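You operate a simulated robot arm through the tools that you are given. There is no shell and no other tool. Be economical: measure what you need, move in short steps, check, and stop when the job is done.

The job below is to be done with a simulated robot arm. You get a single attempt, and the scene is never put back.

TASK
Put things in order on the table top. At the end: the yellow tall brass weight (marked "200 g") stands where the brown square tamper stood; the yellow pad is on the beige pine board; the brown square tamper stands where the purple plum stood; the purple plum stands where the yellow pad stood; whatever was shut is shut again. Leave all else as you found it, and nothing knocked over.

It is judged by the outcome, as a careful person would: the job done as asked, and still so three seconds after it is handed in. It fails if anything else is knocked over, pushed out of place, dropped, spilled or broken.

THE ROBOT
A 7-joint arm with a two-finger parallel gripper, fixed in place. Base frame: the origin is at the foot of the arm, x ahead of it, y to its left, z up; the work surface is at about z = 0. Readings come in mm, degrees, newtons and seconds.
With the tool pointing down near the work surface it reaches from about 220 to 580 mm from the base axis. Its first joint turns from -66.0 to 66.0 degrees. Payload 2.5 kg.
Tool frame: the origin (TCP) lies between the finger pads and is the grasp point; the fingertips stand 23 mm ahead of it; z points along the fingers, y is the line along which they close. Largest opening 94 mm; finger width 38, thickness 10; the body of the gripper, 54 by 96 mm, starts 39 mm behind the TCP.
Orientation is that of the tool frame in the base frame, as [roll, pitch, yaw] about the fixed x, y, z axes, in that order (R = Rz(yaw) Ry(pitch) Rx(roll)). With the fingers straight down and closing along the base's y, the tool's x points along the base's -x, its y along +y and its z along -z.

THE INTERFACE
- The arm moves only by the tool step_arm. Its arguments are lists of equal length, an entry for each row: "xyz": the shift along the tool's x, y, z in mm, a list of three; "dr": the turn, a rotation vector about the tool's x, y, z in degrees, a list of three. In form: {"xyz": [[x, y, z], ...], "dr": [[ax, ay, az], ...]}. A call has 1 to 12 rows; each row is the pose to reach, as a shift and turn from the pose commanded when the call began, along the tool's axes at that moment. "claw" is the gripper command, from -1 (shut) to 1 (fully open), values between in proportion, set as the call begins (left out, the last holds). A row lasts 0.2 s, in which the tool goes at most 50 mm and 8.6 degrees; a call with a longer step from one row to the next is refused whole, and so is a gripper value outside its range. Where a pose cannot be reached the arm comes as near as it can. A force on the tool above 40 N (or 10 N above the force at the start of the call, whichever is more), or a blocked arm, ends the call early, and 0.2 s more pass. Each finger travels about 108 mm/s and halts on what it meets, pressing with about 31 N; the grip force reading is that of the motor and also rises with nothing between the fingers. The clock runs only during rows and for 0.2 s after the last one: add rows that repeat a pose to give the fingers time. It gives the time, the measured TCP pose, the force on the tool (base axes), the opening and the grip force at its end, in the units of the frame above (readings bear some noise), and new pictures: "views" is both (left out), scene, wrist or none.
- Cameras (640 x 400 px; columns grow to the right, rows downward): "scene" is fixed at [107.7, -397.5, 543.8]; the picture's right is [0.91, -0.42, 0.00], its down [-0.23, -0.51, -0.83] and it looks along [0.35, 0.75, -0.56] (base axes); focal length 263 px, centre (320, 200). "wrist" rides on the gripper at [-39, 0, -44] in the tool frame; the picture's right is [0.00, -1.00, 0.00], its down [0.97, 0.00, -0.24] and it looks along [0.24, 0.00, 0.97] (tool axes); focal length 218 px, centre (320, 200). There is no depth. A picture from a camera that has moved, and an enlarged one, comes with that camera's place and axes in the base frame and with its lens.
- zoom(camera, box): a new picture of the part [left, top, right, bottom] of that camera's present view, enlarged. It takes no simulated time.
- job_done(): hands the job in; it is judged then, once.

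Work in short steps. Places have to be worked out from the pictures, the camera data and where the tool is seen: move nearer, look again, correct. Check each grasp and each placing, and mend what went wrong. You have 120 turns and 150 pictures in all, those below and enlarged ones among them. Open the gripper and draw the arm clear of the work before you hand the job in, unless the task says otherwise; then end with one line.

The tools are called as a command line: name --argument value ..., lists and objects as JSON in quotes. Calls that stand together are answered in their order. step_arm: Moves the arm, as the interface text tells. Its arguments: {"type":"object","properties":{"xyz":{"type":"array"},"dr":{"type":"array"},"claw":{"type":"number"},"views":{"type":"string","enum":["both","scene","wrist","none"]}},"required":["xyz","dr"]} The other tools are called the same way: zoom (camera, box) takes an enlarged picture of a part of a camera's view; job_done () hands the job in.

At the start:

```text
time_s: 0.0
tool_pos: [303.2, 105.1, 313.3]
orientation: [180.0, -0.1, -180.0]
force: [0.0, -0.6, 0.2]
opening: 94.1
grasp_force: 0.0
```

scene: 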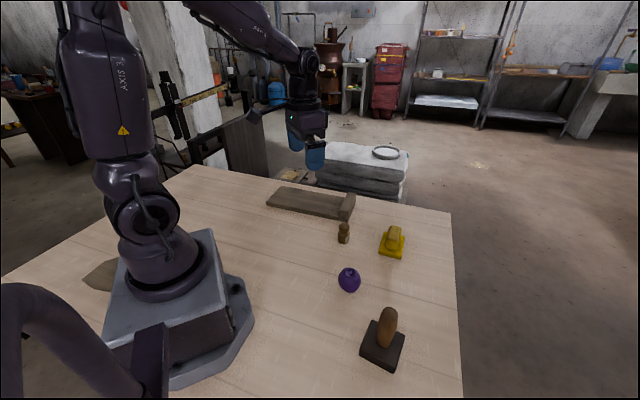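
wrist: 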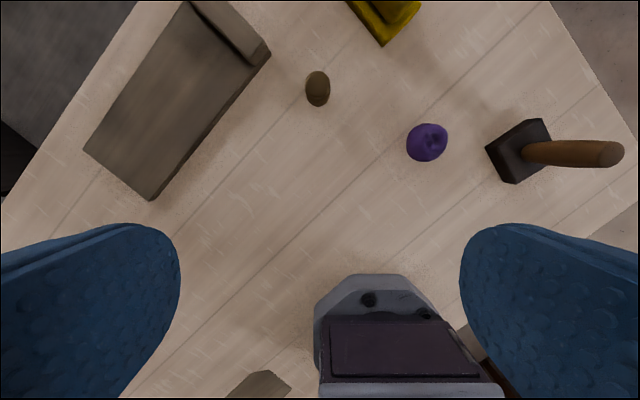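

I'll look closer at the objects before moving.

zoom --camera "scene" --box '[250, 170, 460, 300]'

zoom --camera "scene" --box '[300, 250, 460, 390]'

zoom --camera "scene" --box '[0, 220, 260, 400]'

zoom --camera "wrist" --box '[60, 0, 640, 220]'

```text
3.05 times, centred on (355, 235) of scene
camera zoom: at [107.7, -397.5, 543.8], right [0.91, -0.42, 0.0], down [-0.23, -0.51, -0.83], along [0.35, 0.75, -0.56], focal length 802 px, centre (213, 93)
```

zoom: 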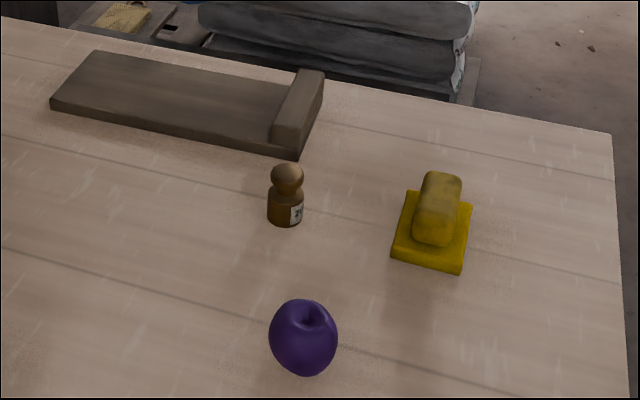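

```text
2.86 times, centred on (380, 320) of scene
camera zoom: at [107.7, -397.5, 543.8], right [0.91, -0.42, 0.0], down [-0.23, -0.51, -0.83], along [0.35, 0.75, -0.56], focal length 752 px, centre (149, -143)
```

zoom: 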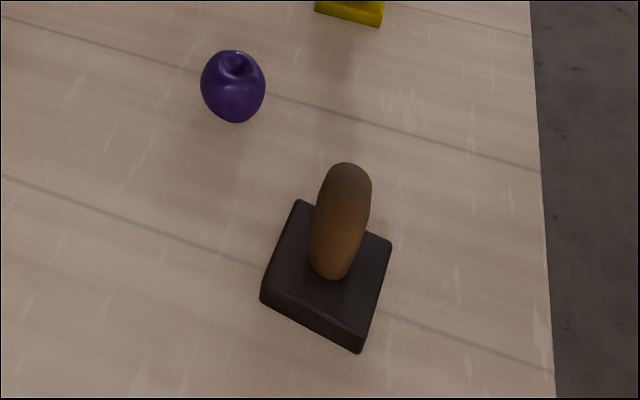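

```text
2.22 times, centred on (130, 310) of scene
camera zoom: at [107.7, -397.5, 543.8], right [0.91, -0.42, 0.0], down [-0.23, -0.51, -0.83], along [0.35, 0.75, -0.56], focal length 585 px, centre (742, -44)
```

zoom: 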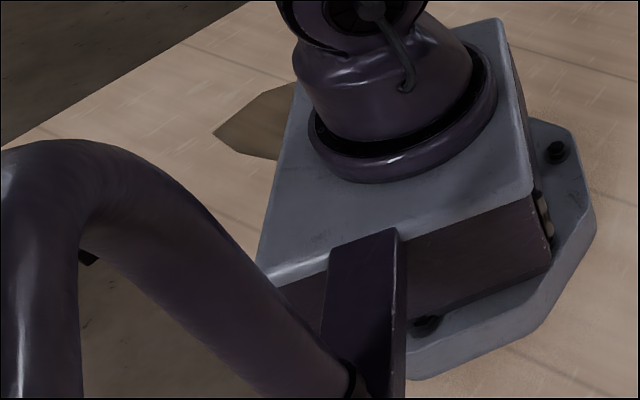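

```text
1.10 times, centred on (350, 110) of wrist
camera zoom: at [341.4, 103.0, 355.6], right [0.0, -1.0, 0.0], down [-0.97, 0.0, 0.24], along [-0.24, 0.0, -0.97], focal length 241 px, centre (287, 299)
```

zoom: 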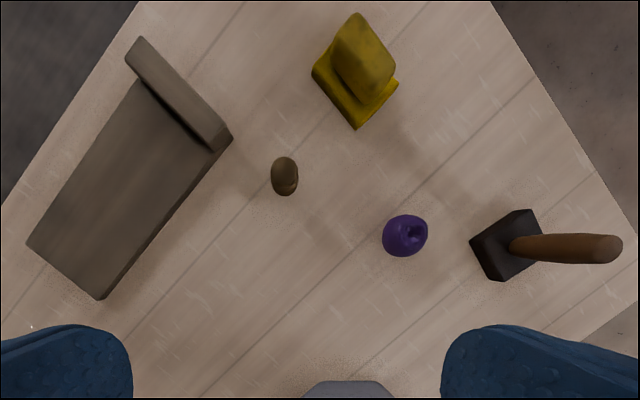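

The board (with the end cleat) is at upper left, the weight near (418,102), plum near (346,-54), tamper near (330,-200), pad near (527,19). I'll clear the pad first, so I move above it for a closer look.

step_arm --xyz '[[-33, -14, 10], [-66, -28, 20], [-99, -42, 40], [-132, -57, 60], [-165, -71, 80], [-197, -85, 93], [-197, -85, 93]]' --dr '[[0, 0, 0], [0, 0, 0], [0, 0, 0], [0, 0, 0], [0, 0, 0], [0, 0, 0], [0, 0, 0]]' --claw 1

```text
time_s: 1.6
tool_pos: [500.4, 18.5, 217.4]
orientation: [-180.0, 0.0, 180.0]
force: [0.2, 0.0, -1.2]
opening: 94.1
grasp_force: 0.0
camera wrist: at [539.0, 18.9, 261.1], right [0.0, -1.0, 0.0], down [-0.97, 0.0, 0.24], along [-0.24, 0.0, -0.97], focal length 218 px, centre (320, 200)
```

scene: 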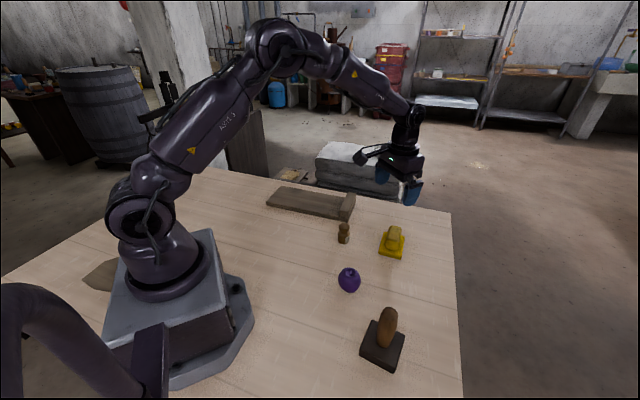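
wrist: 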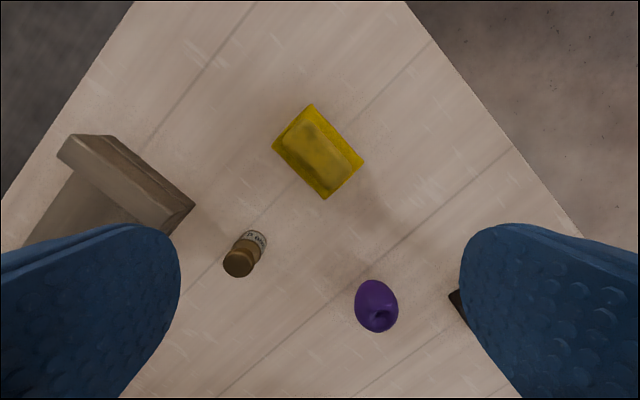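

Pad centre appears near (533,21). Zooming to read its yaw and grip shape.

zoom --camera "wrist" --box '[240, 80, 400, 220]'

zoom --camera "scene" --box '[250, 170, 430, 280]'

```text
2.86 times, centred on (320, 150) of wrist
camera zoom: at [539.0, 18.9, 261.1], right [0.0, -1.0, 0.0], down [-0.97, 0.0, 0.24], along [-0.24, 0.0, -0.97], focal length 624 px, centre (320, 343)
```

zoom: 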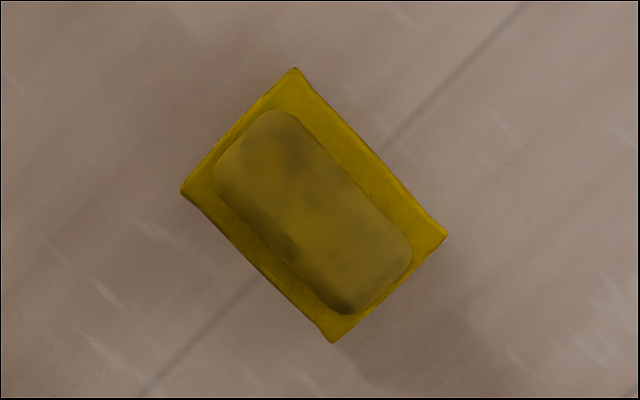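

```text
3.56 times, centred on (340, 225) of scene
camera zoom: at [107.7, -397.5, 543.8], right [0.91, -0.42, 0.0], down [-0.23, -0.51, -0.83], along [0.35, 0.75, -0.56], focal length 936 px, centre (249, 111)
```

zoom: 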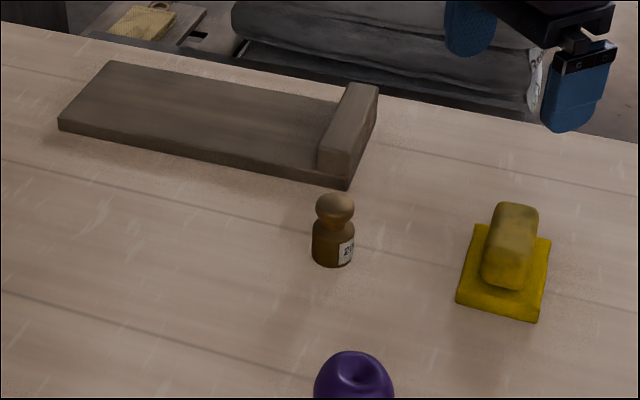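

Pad centre (531,21.5), its grip ridge about 30 mm wide, running 42° from base x, top near z 55. I'll turn the tool −42° about its z and hover at z≈120 above it.

step_arm --xyz '[[-6, 0.6, 15], [-12, 1.2, 30], [-18, 1.8, 50], [-24, 2.4, 70], [-30.6, 3, 97], [-30.6, 3, 97]]' --dr '[[0, 0, -8.4], [0, 0, -16.8], [0, 0, -25.2], [0, 0, -33.6], [0, 0, -42], [0, 0, -42]]'

```text
time_s: 3.0
tool_pos: [529.8, 21.2, 122.2]
orientation: [-180.0, -0.1, -137.9]
force: [0.4, 0.2, 0.1]
opening: 94.0
grasp_force: 0.1
camera wrist: at [558.9, 47.2, 165.3], right [0.67, -0.74, 0.0], down [-0.72, -0.65, 0.24], along [-0.18, -0.16, -0.97], focal length 218 px, centre (320, 200)
```

scene: 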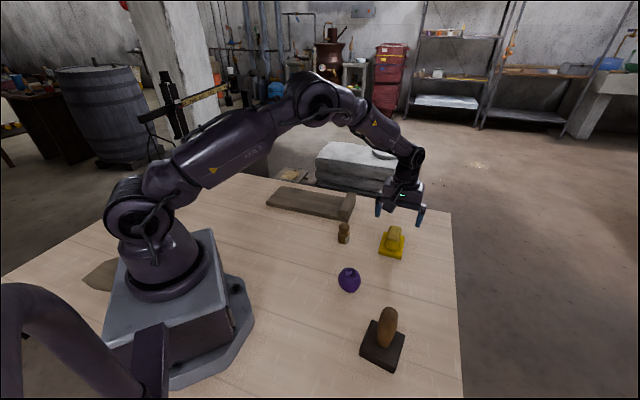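
wrist: 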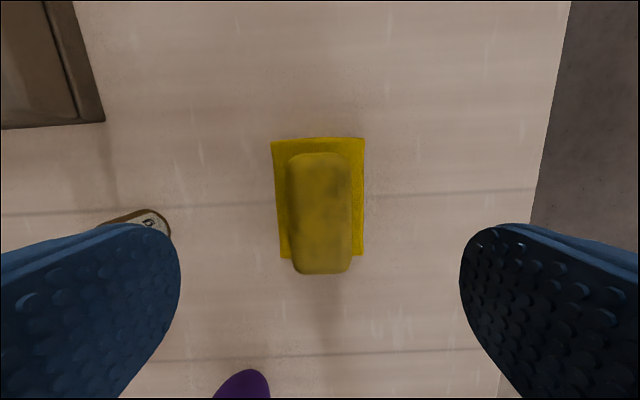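

Well aligned and centred. Descending to TCP z≈40.

step_arm --xyz '[[-1, 0, 30], [-2, 0, 60], [-2, 0, 82], [-2, 0, 82]]' --dr '[[0, 0, 0], [0, 0, 0], [0, 0, 0], [0, 0, 0]]'

zoom --camera "scene" --box '[330, 170, 460, 280]'

```text
time_s: 4.0
tool_pos: [530.9, 22.8, 40.6]
orientation: [180.0, 0.0, -138.0]
force: [0.0, 0.5, 0.0]
opening: 93.9
grasp_force: 0.0
camera wrist: at [559.9, 49.1, 83.4], right [0.67, -0.74, 0.0], down [-0.72, -0.65, 0.24], along [-0.18, -0.16, -0.97], focal length 218 px, centre (320, 200)
```

scene: 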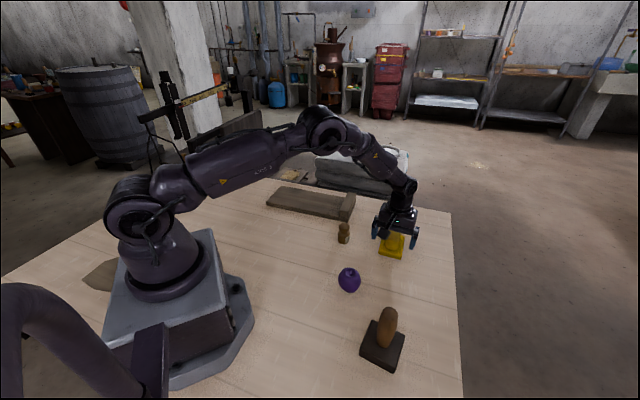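
wrist: 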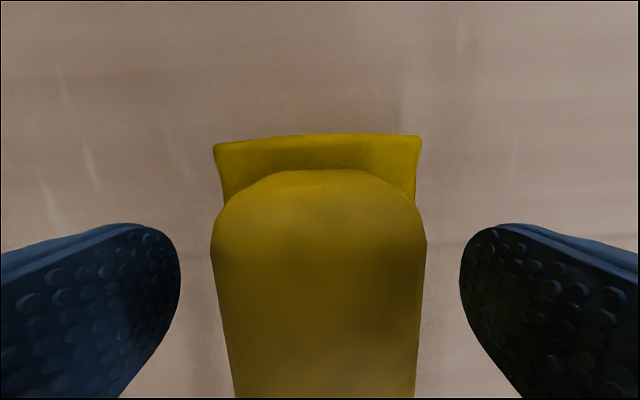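

```text
3.64 times, centred on (395, 225) of scene
camera zoom: at [107.7, -397.5, 543.8], right [0.91, -0.42, 0.0], down [-0.23, -0.51, -0.83], along [0.35, 0.75, -0.56], focal length 957 px, centre (47, 109)
```

zoom: 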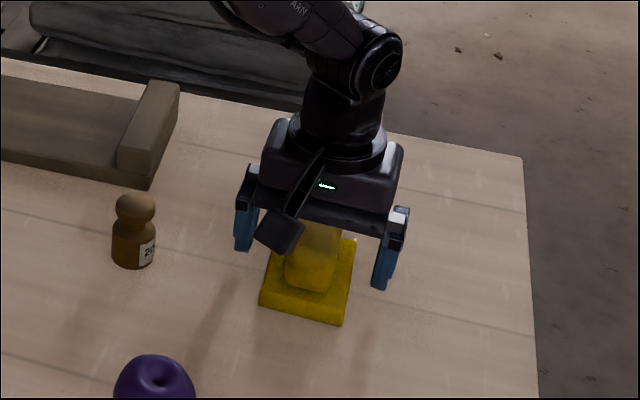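

The fingers straddle the ridge without contact. Closing.

step_arm --xyz '[[0, 0, 0], [0, 0, 0], [0, 0, 0], [0, 0, 0]]' --dr '[[0, 0, 0], [0, 0, 0], [0, 0, 0], [0, 0, 0]]' --claw -1 --views "wrist"

```text
time_s: 5.0
tool_pos: [531.4, 23.0, 41.7]
orientation: [-179.9, 0.0, -138.0]
force: [2.9, -0.5, 3.3]
opening: 35.7
grasp_force: 30.9
camera wrist: at [560.3, 48.9, 84.2], right [0.67, -0.74, 0.0], down [-0.72, -0.65, 0.24], along [-0.18, -0.16, -0.97], focal length 218 px, centre (320, 200)
```

wrist: 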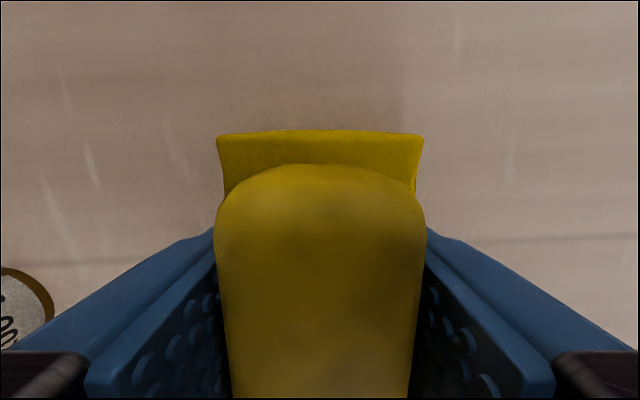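

Gripped at 35.7 mm. Lifting and carrying toward the board, staying high.

step_arm --xyz '[[0, 0, -20], [0, 0, -60], [0, 0, -105], [-12, 36, -135], [-26, 77, -155], [-40, 119, -160], [-54, 160, -160], [-68, 201, -160], [-83, 245, -160], [-99, 290, -160], [-99, 290, -160]]' --dr '[[0, 0, 0], [0, 0, 0], [0, 0, 0], [0, 0, 0], [0, 0, 0], [0, 0, 0], [0, 0, 0], [0, 0, 0], [0, 0, 0], [0, 0, 0], [0, 0, 0]]'

```text
time_s: 7.4
tool_pos: [409.9, 304.5, 201.6]
orientation: [180.0, 0.0, -138.1]
force: [-0.4, 0.0, 0.1]
opening: 35.7
grasp_force: 30.9
camera wrist: at [439.0, 330.3, 244.2], right [0.67, -0.74, 0.0], down [-0.72, -0.65, 0.24], along [-0.18, -0.16, -0.97], focal length 218 px, centre (320, 200)
```

scene: 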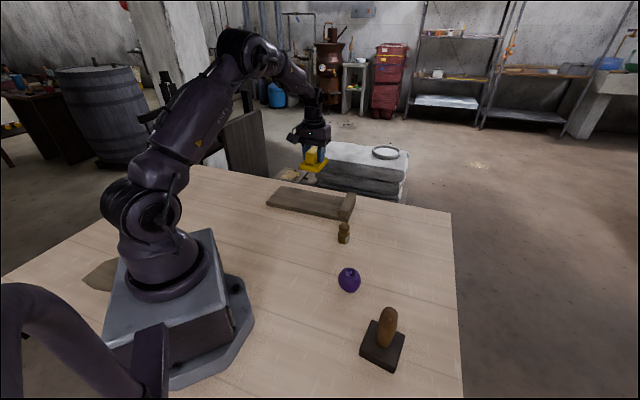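
wrist: 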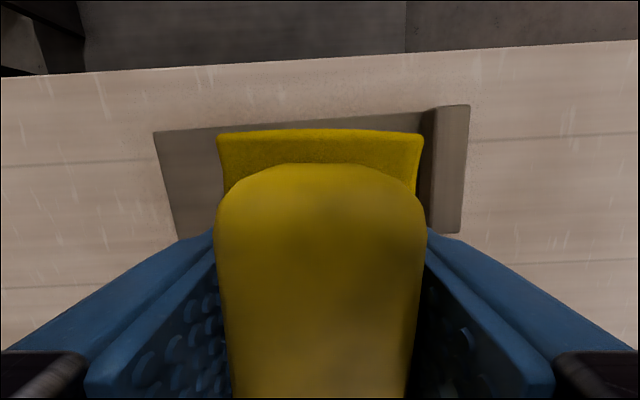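

Board free area runs (tool frame) y −97…162, mid line x≈−7. I'll shift 30 mm along tool y, −7 along x and go down to about z 66, then finish gently.

step_arm --xyz '[[-7, 30, 30], [-7, 30, 75], [-7, 30, 115], [-7, 30, 135], [-7, 30, 135]]' --dr '[[0, 0, 0], [0, 0, 0], [0, 0, 0], [0, 0, 0], [0, 0, 0]]'

zoom --camera "scene" --box '[250, 130, 370, 230]'

```text
time_s: 8.6
tool_pos: [394.5, 331.4, 64.3]
orientation: [-180.0, 0.0, -138.0]
force: [0.3, 0.3, -0.7]
opening: 35.3
grasp_force: 30.9
camera wrist: at [424.7, 357.4, 107.6], right [0.67, -0.74, 0.0], down [-0.72, -0.65, 0.24], along [-0.18, -0.16, -0.97], focal length 218 px, centre (320, 200)
```

scene: 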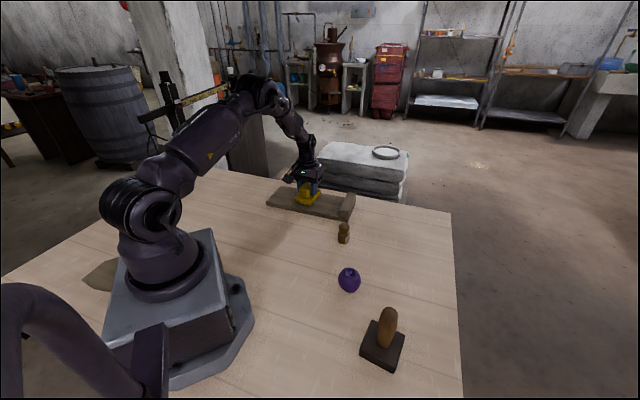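
wrist: 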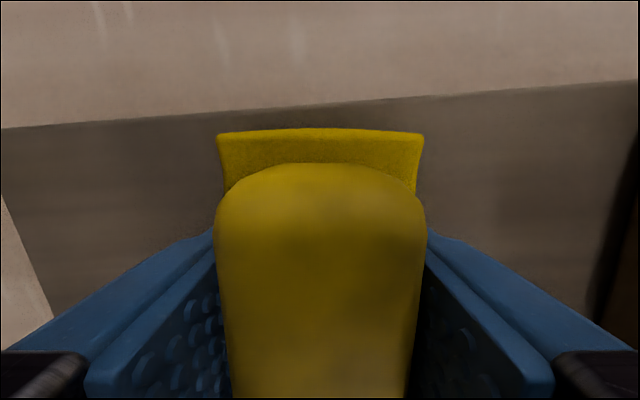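

```text
4.00 times, centred on (310, 180) of scene
camera zoom: at [107.7, -397.5, 543.8], right [0.91, -0.42, 0.0], down [-0.23, -0.51, -0.83], along [0.35, 0.75, -0.56], focal length 1053 px, centre (360, 280)
```

zoom: 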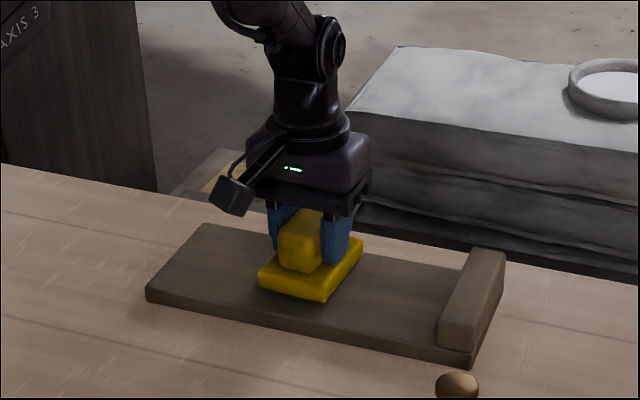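

The pad sits over the middle of the board a few mm up; the board is turned ~4.4° relative to it. I'll match that and lower gently.

step_arm --xyz '[[3, 0, 0], [3, 0, 3], [3, 0, 5], [3, 0, 5]]' --dr '[[0, 0, -4.4], [0, 0, -4.4], [0, 0, -4.4], [0, 0, -4.4]]' --views "wrist"

zoom --camera "scene" --box '[270, 160, 350, 226]'

```text
time_s: 9.6
tool_pos: [394.7, 329.9, 60.2]
orientation: [179.9, 0.0, -133.5]
force: [-0.4, -0.7, -1.8]
opening: 35.5
grasp_force: 31.2
camera wrist: at [420.9, 357.5, 103.0], right [0.72, -0.69, 0.0], down [-0.67, -0.7, 0.24], along [-0.17, -0.17, -0.97], focal length 218 px, centre (320, 200)
```

wrist: 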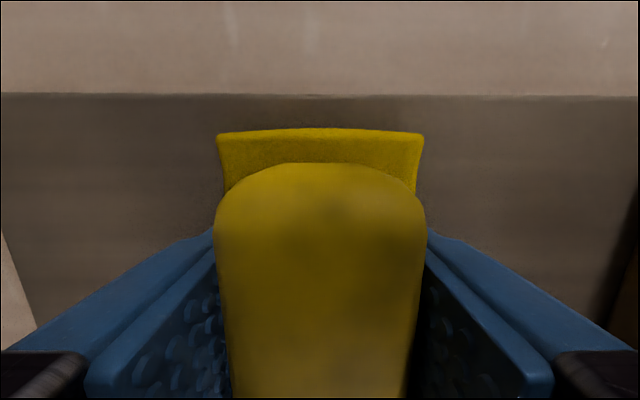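

```text
6.06 times, centred on (310, 193) of scene
camera zoom: at [107.7, -397.5, 543.8], right [0.91, -0.42, 0.0], down [-0.23, -0.51, -0.83], along [0.35, 0.75, -0.56], focal length 1595 px, centre (381, 242)
```

zoom: 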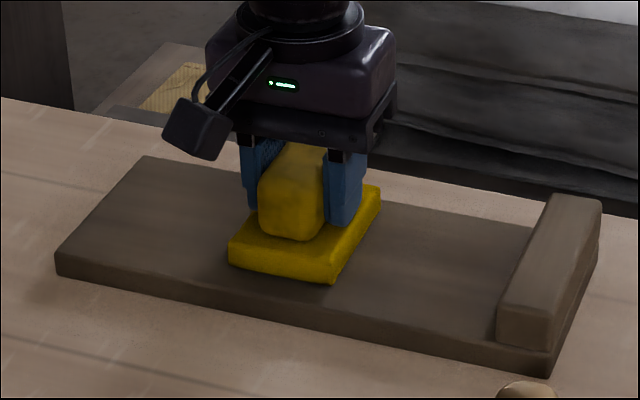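

Aligned, no contact yet. Lowering a few more mm.

step_arm --xyz '[[2, 0, 1.5], [2, 0, 3], [2, 0, 3]]' --dr '[[0, 0, 0], [0, 0, 0], [0, 0, 0]]' --views "none"

```text
time_s: 10.4
tool_pos: [393.4, 328.1, 58.6]
orientation: [180.0, 0.1, -133.6]
force: [-5.5, -3.0, 21.1]
opening: 35.3
grasp_force: 31.1
```

Contact felt (21 N). I ease up 1 mm and open partway.

step_arm --xyz '[[0, 0, -1], [0, 0, -1]]' --dr '[[0, 0, 0], [0, 0, 0]]' --views "none"

step_arm --xyz '[[0, 0, 0], [0, 0, 0], [0, 0, 0]]' --dr '[[0, 0, 0], [0, 0, 0], [0, 0, 0]]' --claw 0.6 --views "wrist"

```text
time_s: 11.0
tool_pos: [394.0, 328.9, 58.6]
orientation: [180.0, 0.2, -133.6]
force: [0.6, 3.4, 14.9]
opening: 35.4
grasp_force: 31.1
```

```text
time_s: 11.8
tool_pos: [393.9, 327.9, 58.8]
orientation: [-180.0, 0.0, -133.7]
force: [7.8, -5.0, 13.7]
opening: 71.6
grasp_force: 0.0
camera wrist: at [419.9, 355.5, 101.8], right [0.72, -0.69, 0.0], down [-0.67, -0.7, 0.24], along [-0.16, -0.17, -0.97], focal length 218 px, centre (320, 200)
```

wrist: 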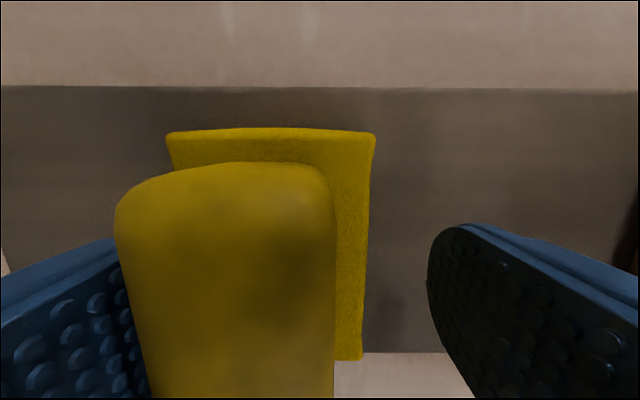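

The pad lies flat on the board with ~14 mm margins, but follows the left finger. I shift the tool toward that side to centre it, then rise a little and look.

step_arm --xyz '[[0, 0, -1.5], [0, 6, -2], [0, 12, -2], [0, 12, -2]]' --dr '[[0, 0, 0], [0, 0, 0], [0, 0, 0], [0, 0, 0]]' --views "wrist"

```text
time_s: 12.8
tool_pos: [384.1, 334.1, 60.3]
orientation: [-179.9, -0.2, -133.5]
force: [-0.4, -0.3, 0.2]
opening: 75.0
grasp_force: 0.1
camera wrist: at [410.3, 363.9, 103.0], right [0.72, -0.69, 0.0], down [-0.67, -0.7, 0.24], along [-0.17, -0.17, -0.97], focal length 218 px, centre (320, 200)
```

wrist: 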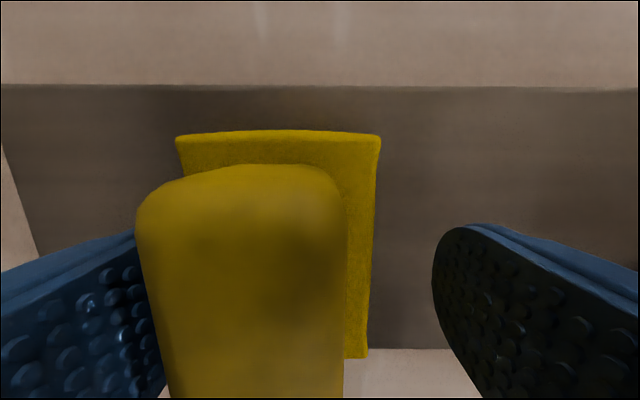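

Forces are zero now. Shift a bit more to centre over the ridge, then lift away.

step_arm --xyz '[[0, 7, 0], [0, 11, 0], [0, 11, -10], [0, 11, -50], [0, 11, -95], [0, 11, -140], [0, 11, -140]]' --dr '[[0, 0, 0], [0, 0, 0], [0, 0, 0], [0, 0, 0], [0, 0, 0], [0, 0, 0], [0, 0, 0]]'

zoom --camera "scene" --box '[250, 160, 370, 250]'

```text
time_s: 14.4
tool_pos: [376.0, 341.9, 200.9]
orientation: [-180.0, 0.0, -133.7]
force: [-0.1, -0.5, 0.7]
opening: 75.4
grasp_force: 0.1
camera wrist: at [402.5, 370.9, 244.2], right [0.72, -0.69, 0.0], down [-0.67, -0.7, 0.24], along [-0.17, -0.17, -0.97], focal length 218 px, centre (320, 200)
```

scene: 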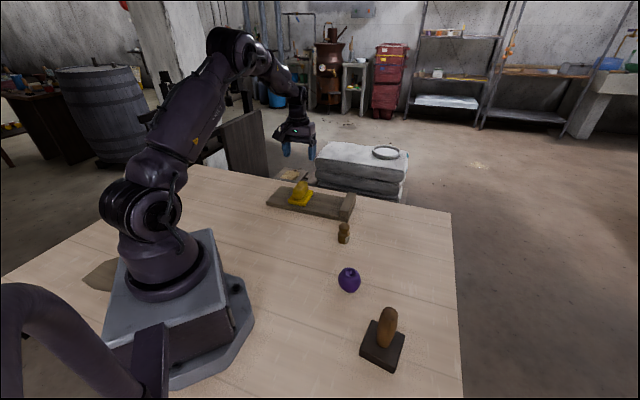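
wrist: 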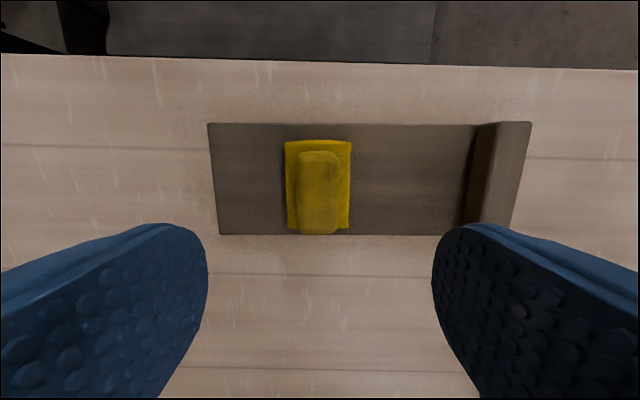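

```text
4.44 times, centred on (310, 205) of scene
camera zoom: at [107.7, -397.5, 543.8], right [0.91, -0.42, 0.0], down [-0.23, -0.51, -0.83], along [0.35, 0.75, -0.56], focal length 1170 px, centre (364, 178)
```

zoom: 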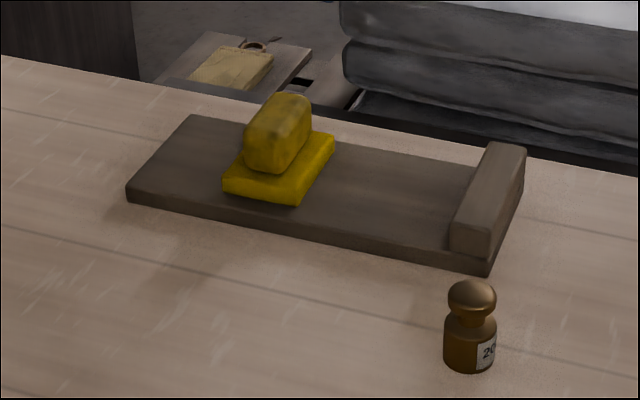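

Pad is squarely on the board, board and weight unmoved. Next the plum: moving over to (346,−54) while turning the tool back to yaw 180.

step_arm --xyz '[[34, -28, 0], [68, -56, 0], [102, -84, 0], [137, -112, 0], [171, -140, 0], [205, -168, 0], [239, -196, 0], [273, -224, 5], [307.4, -251.5, 10], [307.4, -251.5, 10]]' --dr '[[0, 0, 5.1], [0, 0, 10.3], [0, 0, 15.5], [0, 0, 20.6], [0, 0, 25.8], [0, 0, 31], [0, 0, 36], [0, 0, 41.3], [0, 0, 46.4], [0, 0, 46.4]]' --claw 1

zoom --camera "wrist" --box '[240, 100, 400, 220]'

```text
time_s: 16.6
tool_pos: [346.2, -52.5, 190.9]
orientation: [180.0, 0.0, 179.9]
force: [0.4, -0.5, -0.1]
opening: 94.1
grasp_force: 0.0
camera wrist: at [384.9, -53.8, 233.3], right [0.0, -1.0, 0.0], down [-0.97, 0.0, 0.24], along [-0.24, 0.0, -0.97], focal length 218 px, centre (320, 200)
```

scene: 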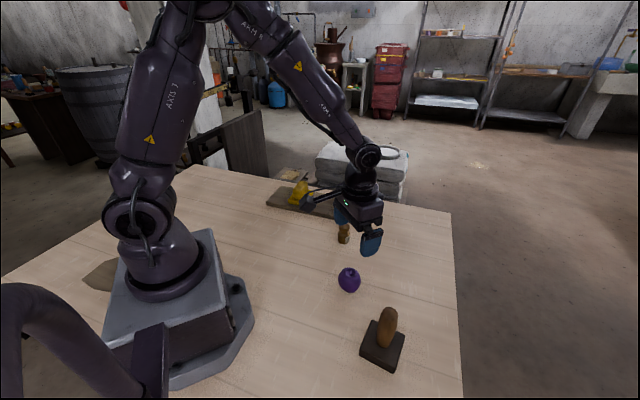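
wrist: 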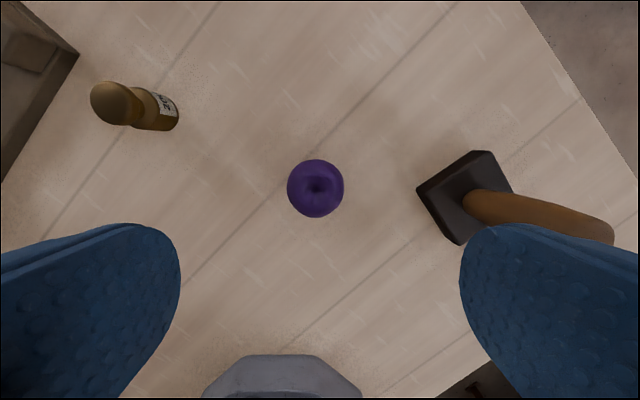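

```text
3.33 times, centred on (320, 160) of wrist
camera zoom: at [384.9, -53.8, 233.3], right [0.0, -1.0, 0.0], down [-0.97, 0.0, 0.24], along [-0.24, 0.0, -0.97], focal length 728 px, centre (320, 333)
```

zoom: 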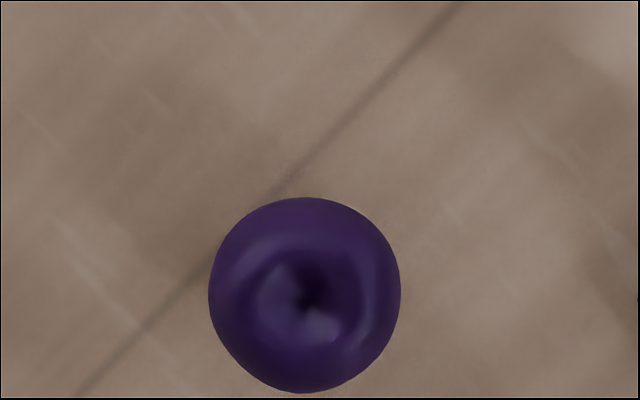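

Plum centre reads about (345,−48.5), ~52 mm wide. Descending around it to z≈27.

step_arm --xyz '[[1, 4.7, 45], [1, 4.7, 90], [1, 4.7, 135], [1, 4.7, 164], [1, 4.7, 164]]' --dr '[[0, 0, 0], [0, 0, 0], [0, 0, 0], [0, 0, 0], [0, 0, 0]]'

```text
time_s: 17.8
tool_pos: [345.9, -47.0, 26.5]
orientation: [-180.0, 0.0, 179.8]
force: [0.4, 0.2, 0.2]
opening: 94.0
grasp_force: 0.0
camera wrist: at [384.1, -47.5, 69.8], right [0.0, -1.0, 0.0], down [-0.97, 0.0, 0.24], along [-0.24, 0.0, -0.97], focal length 218 px, centre (320, 200)
```

scene: 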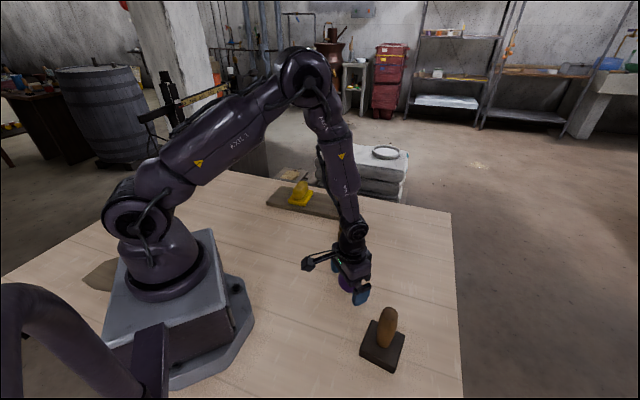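
wrist: 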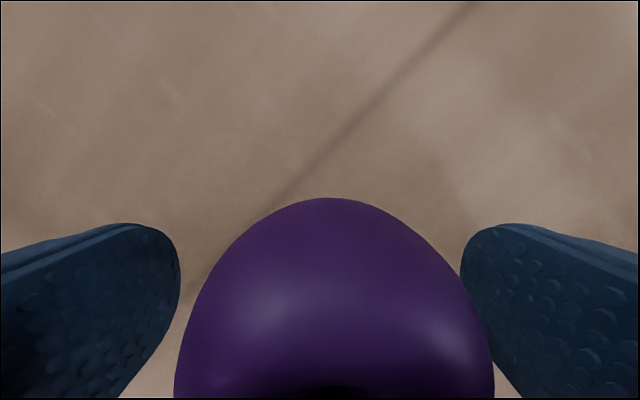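

Plum is ~3 mm to the right of centre; correct and close.

step_arm --xyz '[[0, -2.8, 0], [0, -2.8, 0]]' --dr '[[0, 0, 0], [0, 0, 0]]' --views "wrist"

step_arm --xyz '[[0, 0, 0], [0, 0, 0], [0, 0, 0], [0, 0, 0]]' --dr '[[0, 0, 0], [0, 0, 0], [0, 0, 0], [0, 0, 0]]' --claw -1 --views "wrist"

```text
time_s: 18.4
tool_pos: [344.4, -49.5, 25.6]
orientation: [180.0, 0.1, 179.9]
force: [0.8, 0.6, -0.9]
opening: 94.1
grasp_force: 0.0
camera wrist: at [383.8, -50.2, 69.8], right [0.0, -1.0, 0.0], down [-0.97, 0.0, 0.24], along [-0.24, 0.0, -0.97], focal length 218 px, centre (320, 200)
```

wrist: 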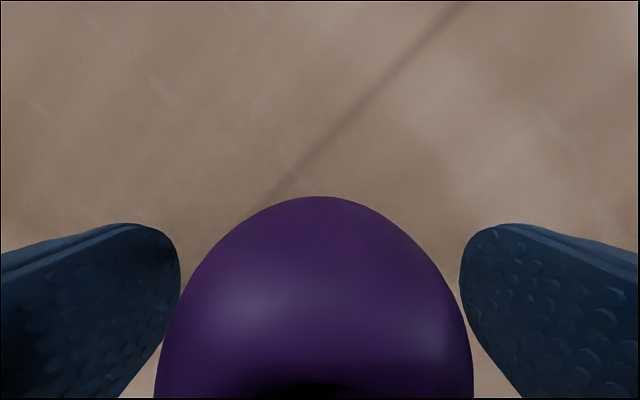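

```text
time_s: 19.4
tool_pos: [345.2, -51.1, 27.7]
orientation: [-180.0, -0.1, -180.0]
force: [-0.3, 0.3, 0.4]
opening: 51.0
grasp_force: 31.0
camera wrist: at [383.7, -50.3, 69.8], right [0.0, -1.0, 0.0], down [-0.97, 0.0, 0.24], along [-0.24, 0.0, -0.97], focal length 218 px, centre (320, 200)
```

wrist: 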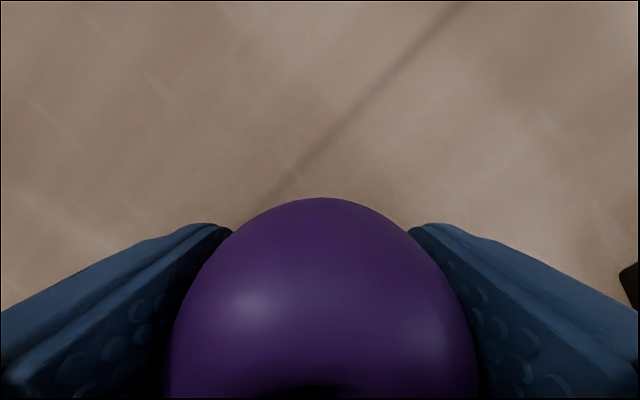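

Plum gripped at 51 mm. Lifting, carrying to above the pad's old spot (531,22).

step_arm --xyz '[[0, 0, -20], [0, 0, -60], [0, 0, -100], [-37, 14, -110], [-78, 30, -110], [-120, 46, -110], [-155, 60, -110], [-186, 72, -100], [-186, 72, -60], [-186, 72, -40], [-186, 72, -40]]' --dr '[[0, 0, 0], [0, 0, 0], [0, 0, 0], [0, 0, 0], [0, 0, 0], [0, 0, 0], [0, 0, 0], [0, 0, 0], [0, 0, 0], [0, 0, 0], [0, 0, 0]]'

zoom --camera "scene" --box '[330, 160, 470, 280]'

```text
time_s: 21.8
tool_pos: [529.5, 22.6, 65.6]
orientation: [-180.0, 0.0, -180.0]
force: [0.0, -0.4, -1.2]
opening: 50.9
grasp_force: 31.1
camera wrist: at [569.4, 21.4, 109.1], right [0.0, -1.0, 0.0], down [-0.97, 0.0, 0.24], along [-0.24, 0.0, -0.97], focal length 218 px, centre (320, 200)
```

scene: 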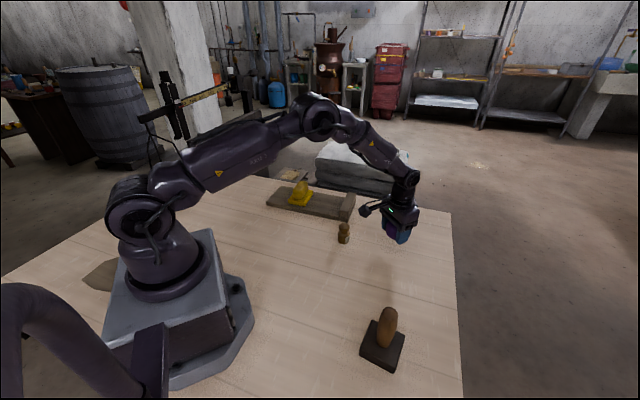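
wrist: 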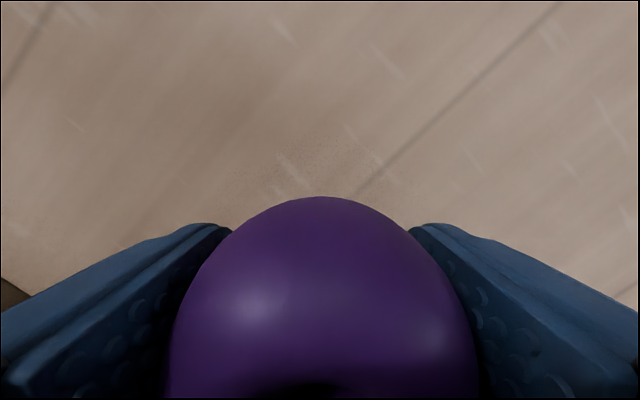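

```text
3.33 times, centred on (400, 220) of scene
camera zoom: at [107.7, -397.5, 543.8], right [0.91, -0.42, 0.0], down [-0.23, -0.51, -0.83], along [0.35, 0.75, -0.56], focal length 877 px, centre (53, 133)
```

zoom: 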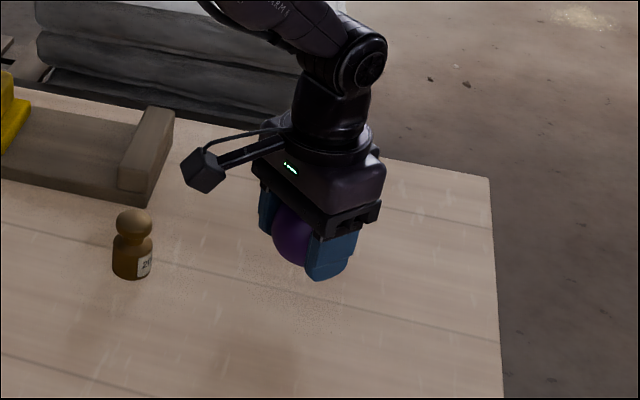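

Held well over the spot. Lowering to the grasp height and reading force.

step_arm --xyz '[[-1, 0, 20], [-1, 0, 34], [-1, 0, 39], [-1, 0, 39]]' --dr '[[0, 0, 0], [0, 0, 0], [0, 0, 0], [0, 0, 0]]' --views "none"

```text
time_s: 22.8
tool_pos: [531.0, 19.0, 27.3]
orientation: [180.0, 0.1, 180.0]
force: [-0.6, -0.1, -0.8]
opening: 50.7
grasp_force: 31.2
```

No contact load yet; one more mm.

step_arm --xyz '[[0, 0, 1], [0, 0, 1]]' --dr '[[0, 0, 0], [0, 0, 0]]' --views "none"

```text
time_s: 23.4
tool_pos: [531.5, 20.9, 26.1]
orientation: [-180.0, 0.0, -180.0]
force: [-0.2, -0.6, 0.6]
opening: 51.1
grasp_force: 30.9
```

Essentially touching; lowering 0.8 mm more, then opening gradually.

step_arm --xyz '[[0, 0, 0.8], [0, 0, 0.8]]' --dr '[[0, 0, 0], [0, 0, 0]]' --views "none"

step_arm --xyz '[[0, 0, 0], [0, 0, 0]]' --dr '[[0, 0, 0], [0, 0, 0]]' --claw 0.25 --views "wrist"

```text
time_s: 24.0
tool_pos: [532.9, 19.9, 27.6]
orientation: [180.0, 0.0, -179.9]
force: [-6.2, -0.5, 13.4]
opening: 51.0
grasp_force: 31.5
```

```text
time_s: 24.6
tool_pos: [531.8, 20.9, 25.6]
orientation: [180.0, 0.0, -180.0]
force: [-0.1, -1.4, -0.4]
opening: 58.8
grasp_force: 0.1
camera wrist: at [570.5, 21.3, 68.5], right [0.0, -1.0, 0.0], down [-0.97, 0.0, 0.24], along [-0.24, 0.0, -0.97], focal length 218 px, centre (320, 200)
```

wrist: 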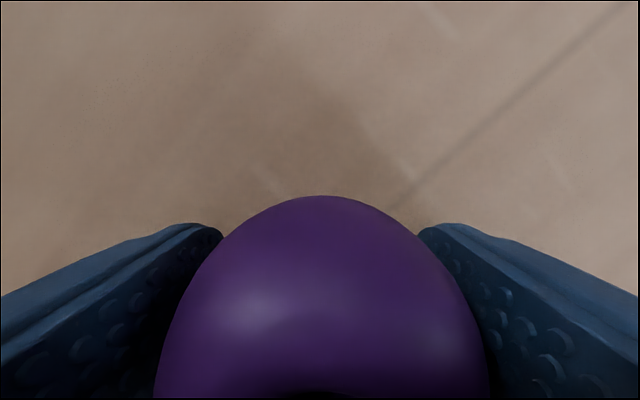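

Plum is released and centred between the fingers. Opening further, then lifting straight up.

step_arm --xyz '[[0, 0, 0], [0, 0, 0], [0, 0, 0]]' --dr '[[0, 0, 0], [0, 0, 0], [0, 0, 0]]' --claw 0.8 --views "wrist"

step_arm --xyz '[[0, 0, -20], [0, 0, -60], [0, 0, -105], [0, 0, -150], [0, 0, -180], [0, 0, -180]]' --dr '[[0, 0, 0], [0, 0, 0], [0, 0, 0], [0, 0, 0], [0, 0, 0], [0, 0, 0]]'

```text
time_s: 25.4
tool_pos: [532.4, 20.9, 25.2]
orientation: [-179.9, 0.0, -180.0]
force: [0.8, -0.7, 0.4]
opening: 84.5
grasp_force: 0.1
camera wrist: at [570.6, 21.3, 68.8], right [0.0, -1.0, 0.0], down [-0.97, 0.0, 0.24], along [-0.24, 0.0, -0.97], focal length 218 px, centre (320, 200)
```

wrist: 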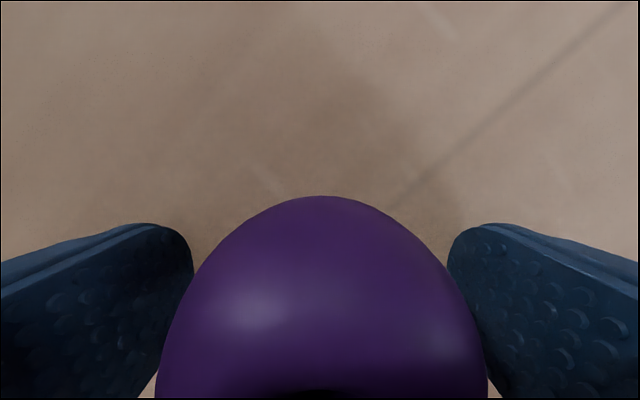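

```text
time_s: 26.8
tool_pos: [531.4, 20.5, 206.8]
orientation: [180.0, 0.0, -180.0]
force: [-0.4, -0.8, -0.3]
opening: 85.0
grasp_force: 0.1
camera wrist: at [570.9, 20.4, 248.9], right [0.0, -1.0, 0.0], down [-0.97, 0.0, 0.24], along [-0.24, 0.0, -0.97], focal length 218 px, centre (320, 200)
```

scene: 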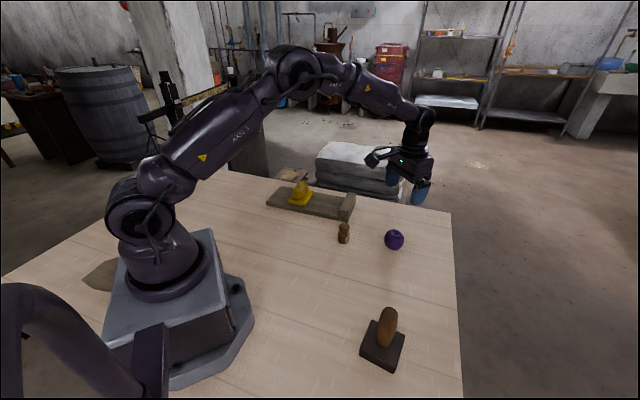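
wrist: 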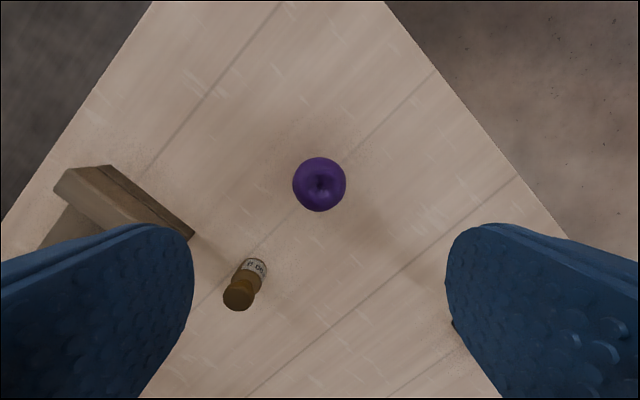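

Plum stands at the pad's old place. Now moving high toward the tamper for a close look.

step_arm --xyz '[[35, -30, -20], [70, -60, -40], [105, -90, -43], [140, -120, -43], [170, -146, -43], [201, -172, -43], [201, -172, -43]]' --dr '[[0, 0, 0], [0, 0, 0], [0, 0, 0], [0, 0, 0], [0, 0, 0], [0, 0, 0], [0, 0, 0]]' --claw 1

zoom --camera "wrist" --box '[280, 100, 480, 260]'

zoom --camera "scene" --box '[340, 290, 430, 380]'

```text
refused: row 1 steps farther than a row can; nothing moved
```

```text
2.50 times, centred on (380, 180) of wrist
camera zoom: at [570.9, 20.4, 248.9], right [0.0, -1.0, 0.0], down [-0.97, 0.0, 0.24], along [-0.24, 0.0, -0.97], focal length 546 px, centre (170, 250)
```

zoom: 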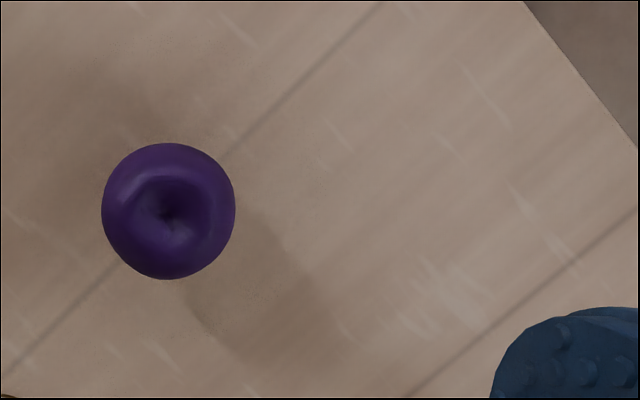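

```text
4.44 times, centred on (385, 335) of scene
camera zoom: at [107.7, -397.5, 543.8], right [0.91, -0.42, 0.0], down [-0.23, -0.51, -0.83], along [0.35, 0.75, -0.56], focal length 1170 px, centre (31, -400)
```

zoom: 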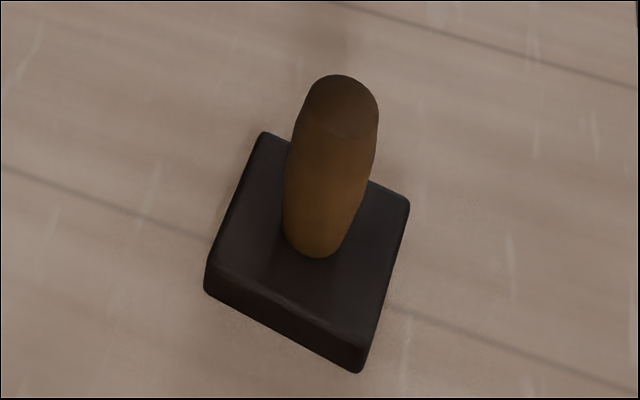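

That row was too long; repeating with smaller steps. The plum reads at (532,21), as wanted.

step_arm --xyz '[[29, -25, -20], [58, -50, -40], [90, -77, -43], [120, -103, -43], [150, -128, -43], [177, -151, -43], [201, -172, -43], [201, -172, -43]]' --dr '[[0, 0, 0], [0, 0, 0], [0, 0, 0], [0, 0, 0], [0, 0, 0], [0, 0, 0], [0, 0, 0], [0, 0, 0]]' --claw 1

zoom --camera "wrist" --box '[280, 100, 480, 260]'

```text
time_s: 28.6
tool_pos: [331.0, -150.5, 247.9]
orientation: [-180.0, 0.0, -180.0]
force: [0.1, -0.1, -0.2]
opening: 94.0
grasp_force: 0.1
camera wrist: at [369.3, -150.9, 291.8], right [0.0, -1.0, 0.0], down [-0.97, 0.0, 0.24], along [-0.24, 0.0, -0.97], focal length 218 px, centre (320, 200)
```

scene: 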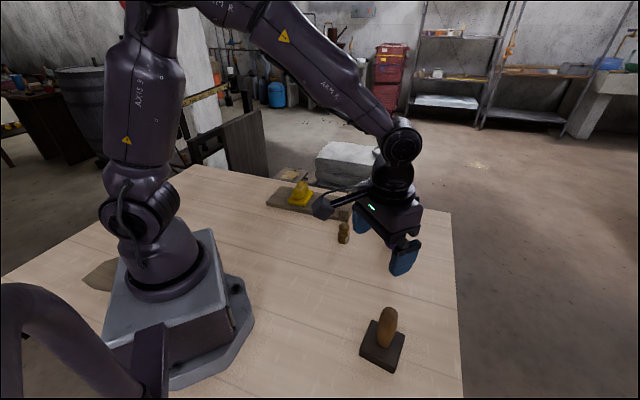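
wrist: 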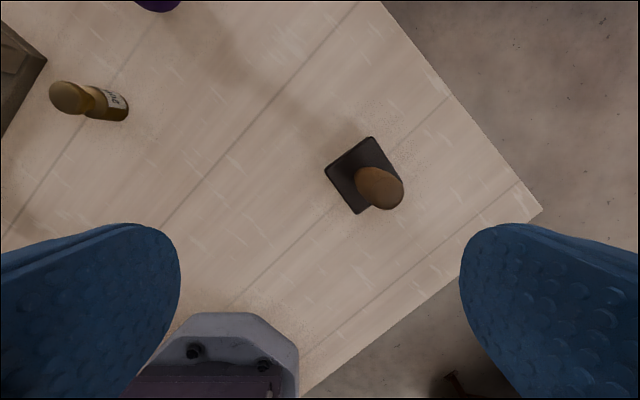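

```text
2.50 times, centred on (380, 180) of wrist
camera zoom: at [369.3, -150.9, 291.8], right [0.0, -1.0, 0.0], down [-0.97, 0.0, 0.24], along [-0.24, 0.0, -0.97], focal length 546 px, centre (170, 250)
```

zoom: 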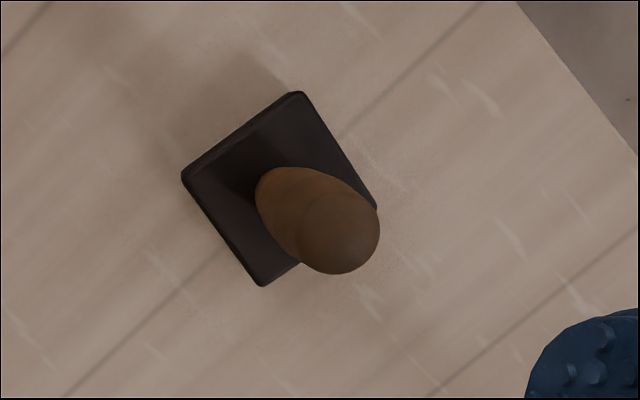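

Tamper base centre ≈ (333,−206), vertical handle ~35 mm thick, top ~z 125. Moving over it and down to z≈165 for an alignment check.

step_arm --xyz '[[-1, -28, 10], [-2, -55.5, 40], [-2, -55.5, 80], [-2, -55.5, 80]]' --dr '[[0, 0, 0], [0, 0, 0], [0, 0, 0], [0, 0, 0]]'

zoom --camera "scene" --box '[330, 230, 450, 380]'

```text
time_s: 29.6
tool_pos: [332.4, -206.1, 168.6]
orientation: [180.0, 0.1, 179.9]
force: [-0.7, 0.0, -0.6]
opening: 94.0
grasp_force: 0.1
camera wrist: at [371.5, -206.1, 211.2], right [0.0, -1.0, 0.0], down [-0.97, 0.0, 0.24], along [-0.24, 0.0, -0.97], focal length 218 px, centre (320, 200)
```

scene: 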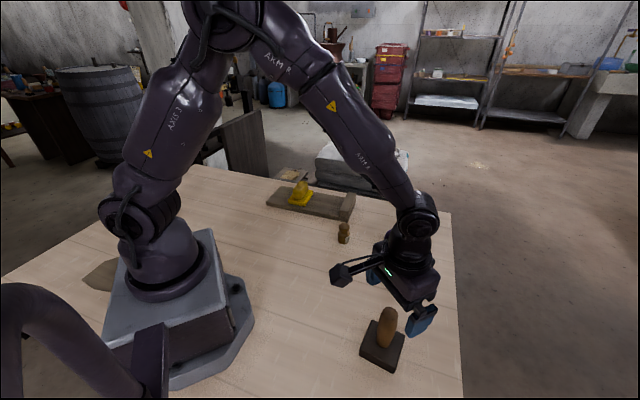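
wrist: 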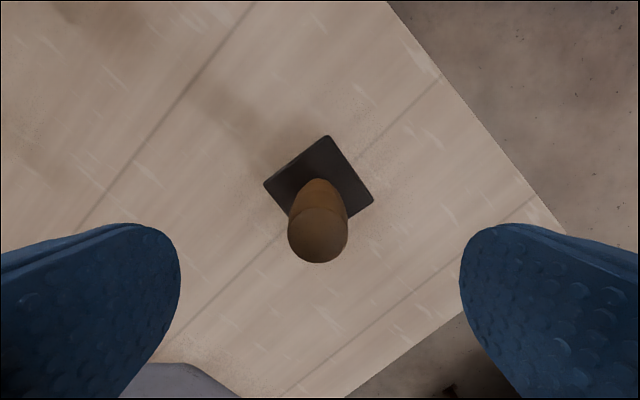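

```text
2.67 times, centred on (390, 305) of scene
camera zoom: at [107.7, -397.5, 543.8], right [0.91, -0.42, 0.0], down [-0.23, -0.51, -0.83], along [0.35, 0.75, -0.56], focal length 702 px, centre (133, -80)
```

zoom: 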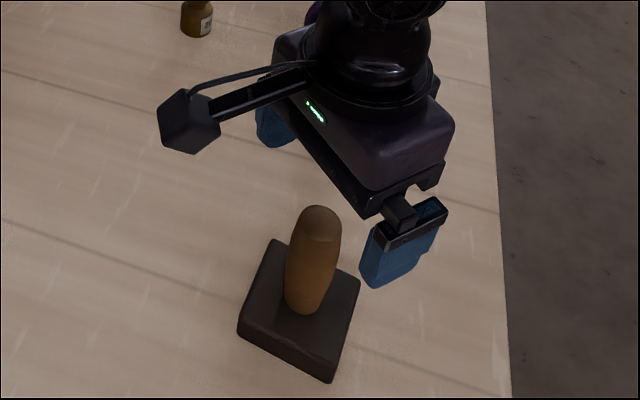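

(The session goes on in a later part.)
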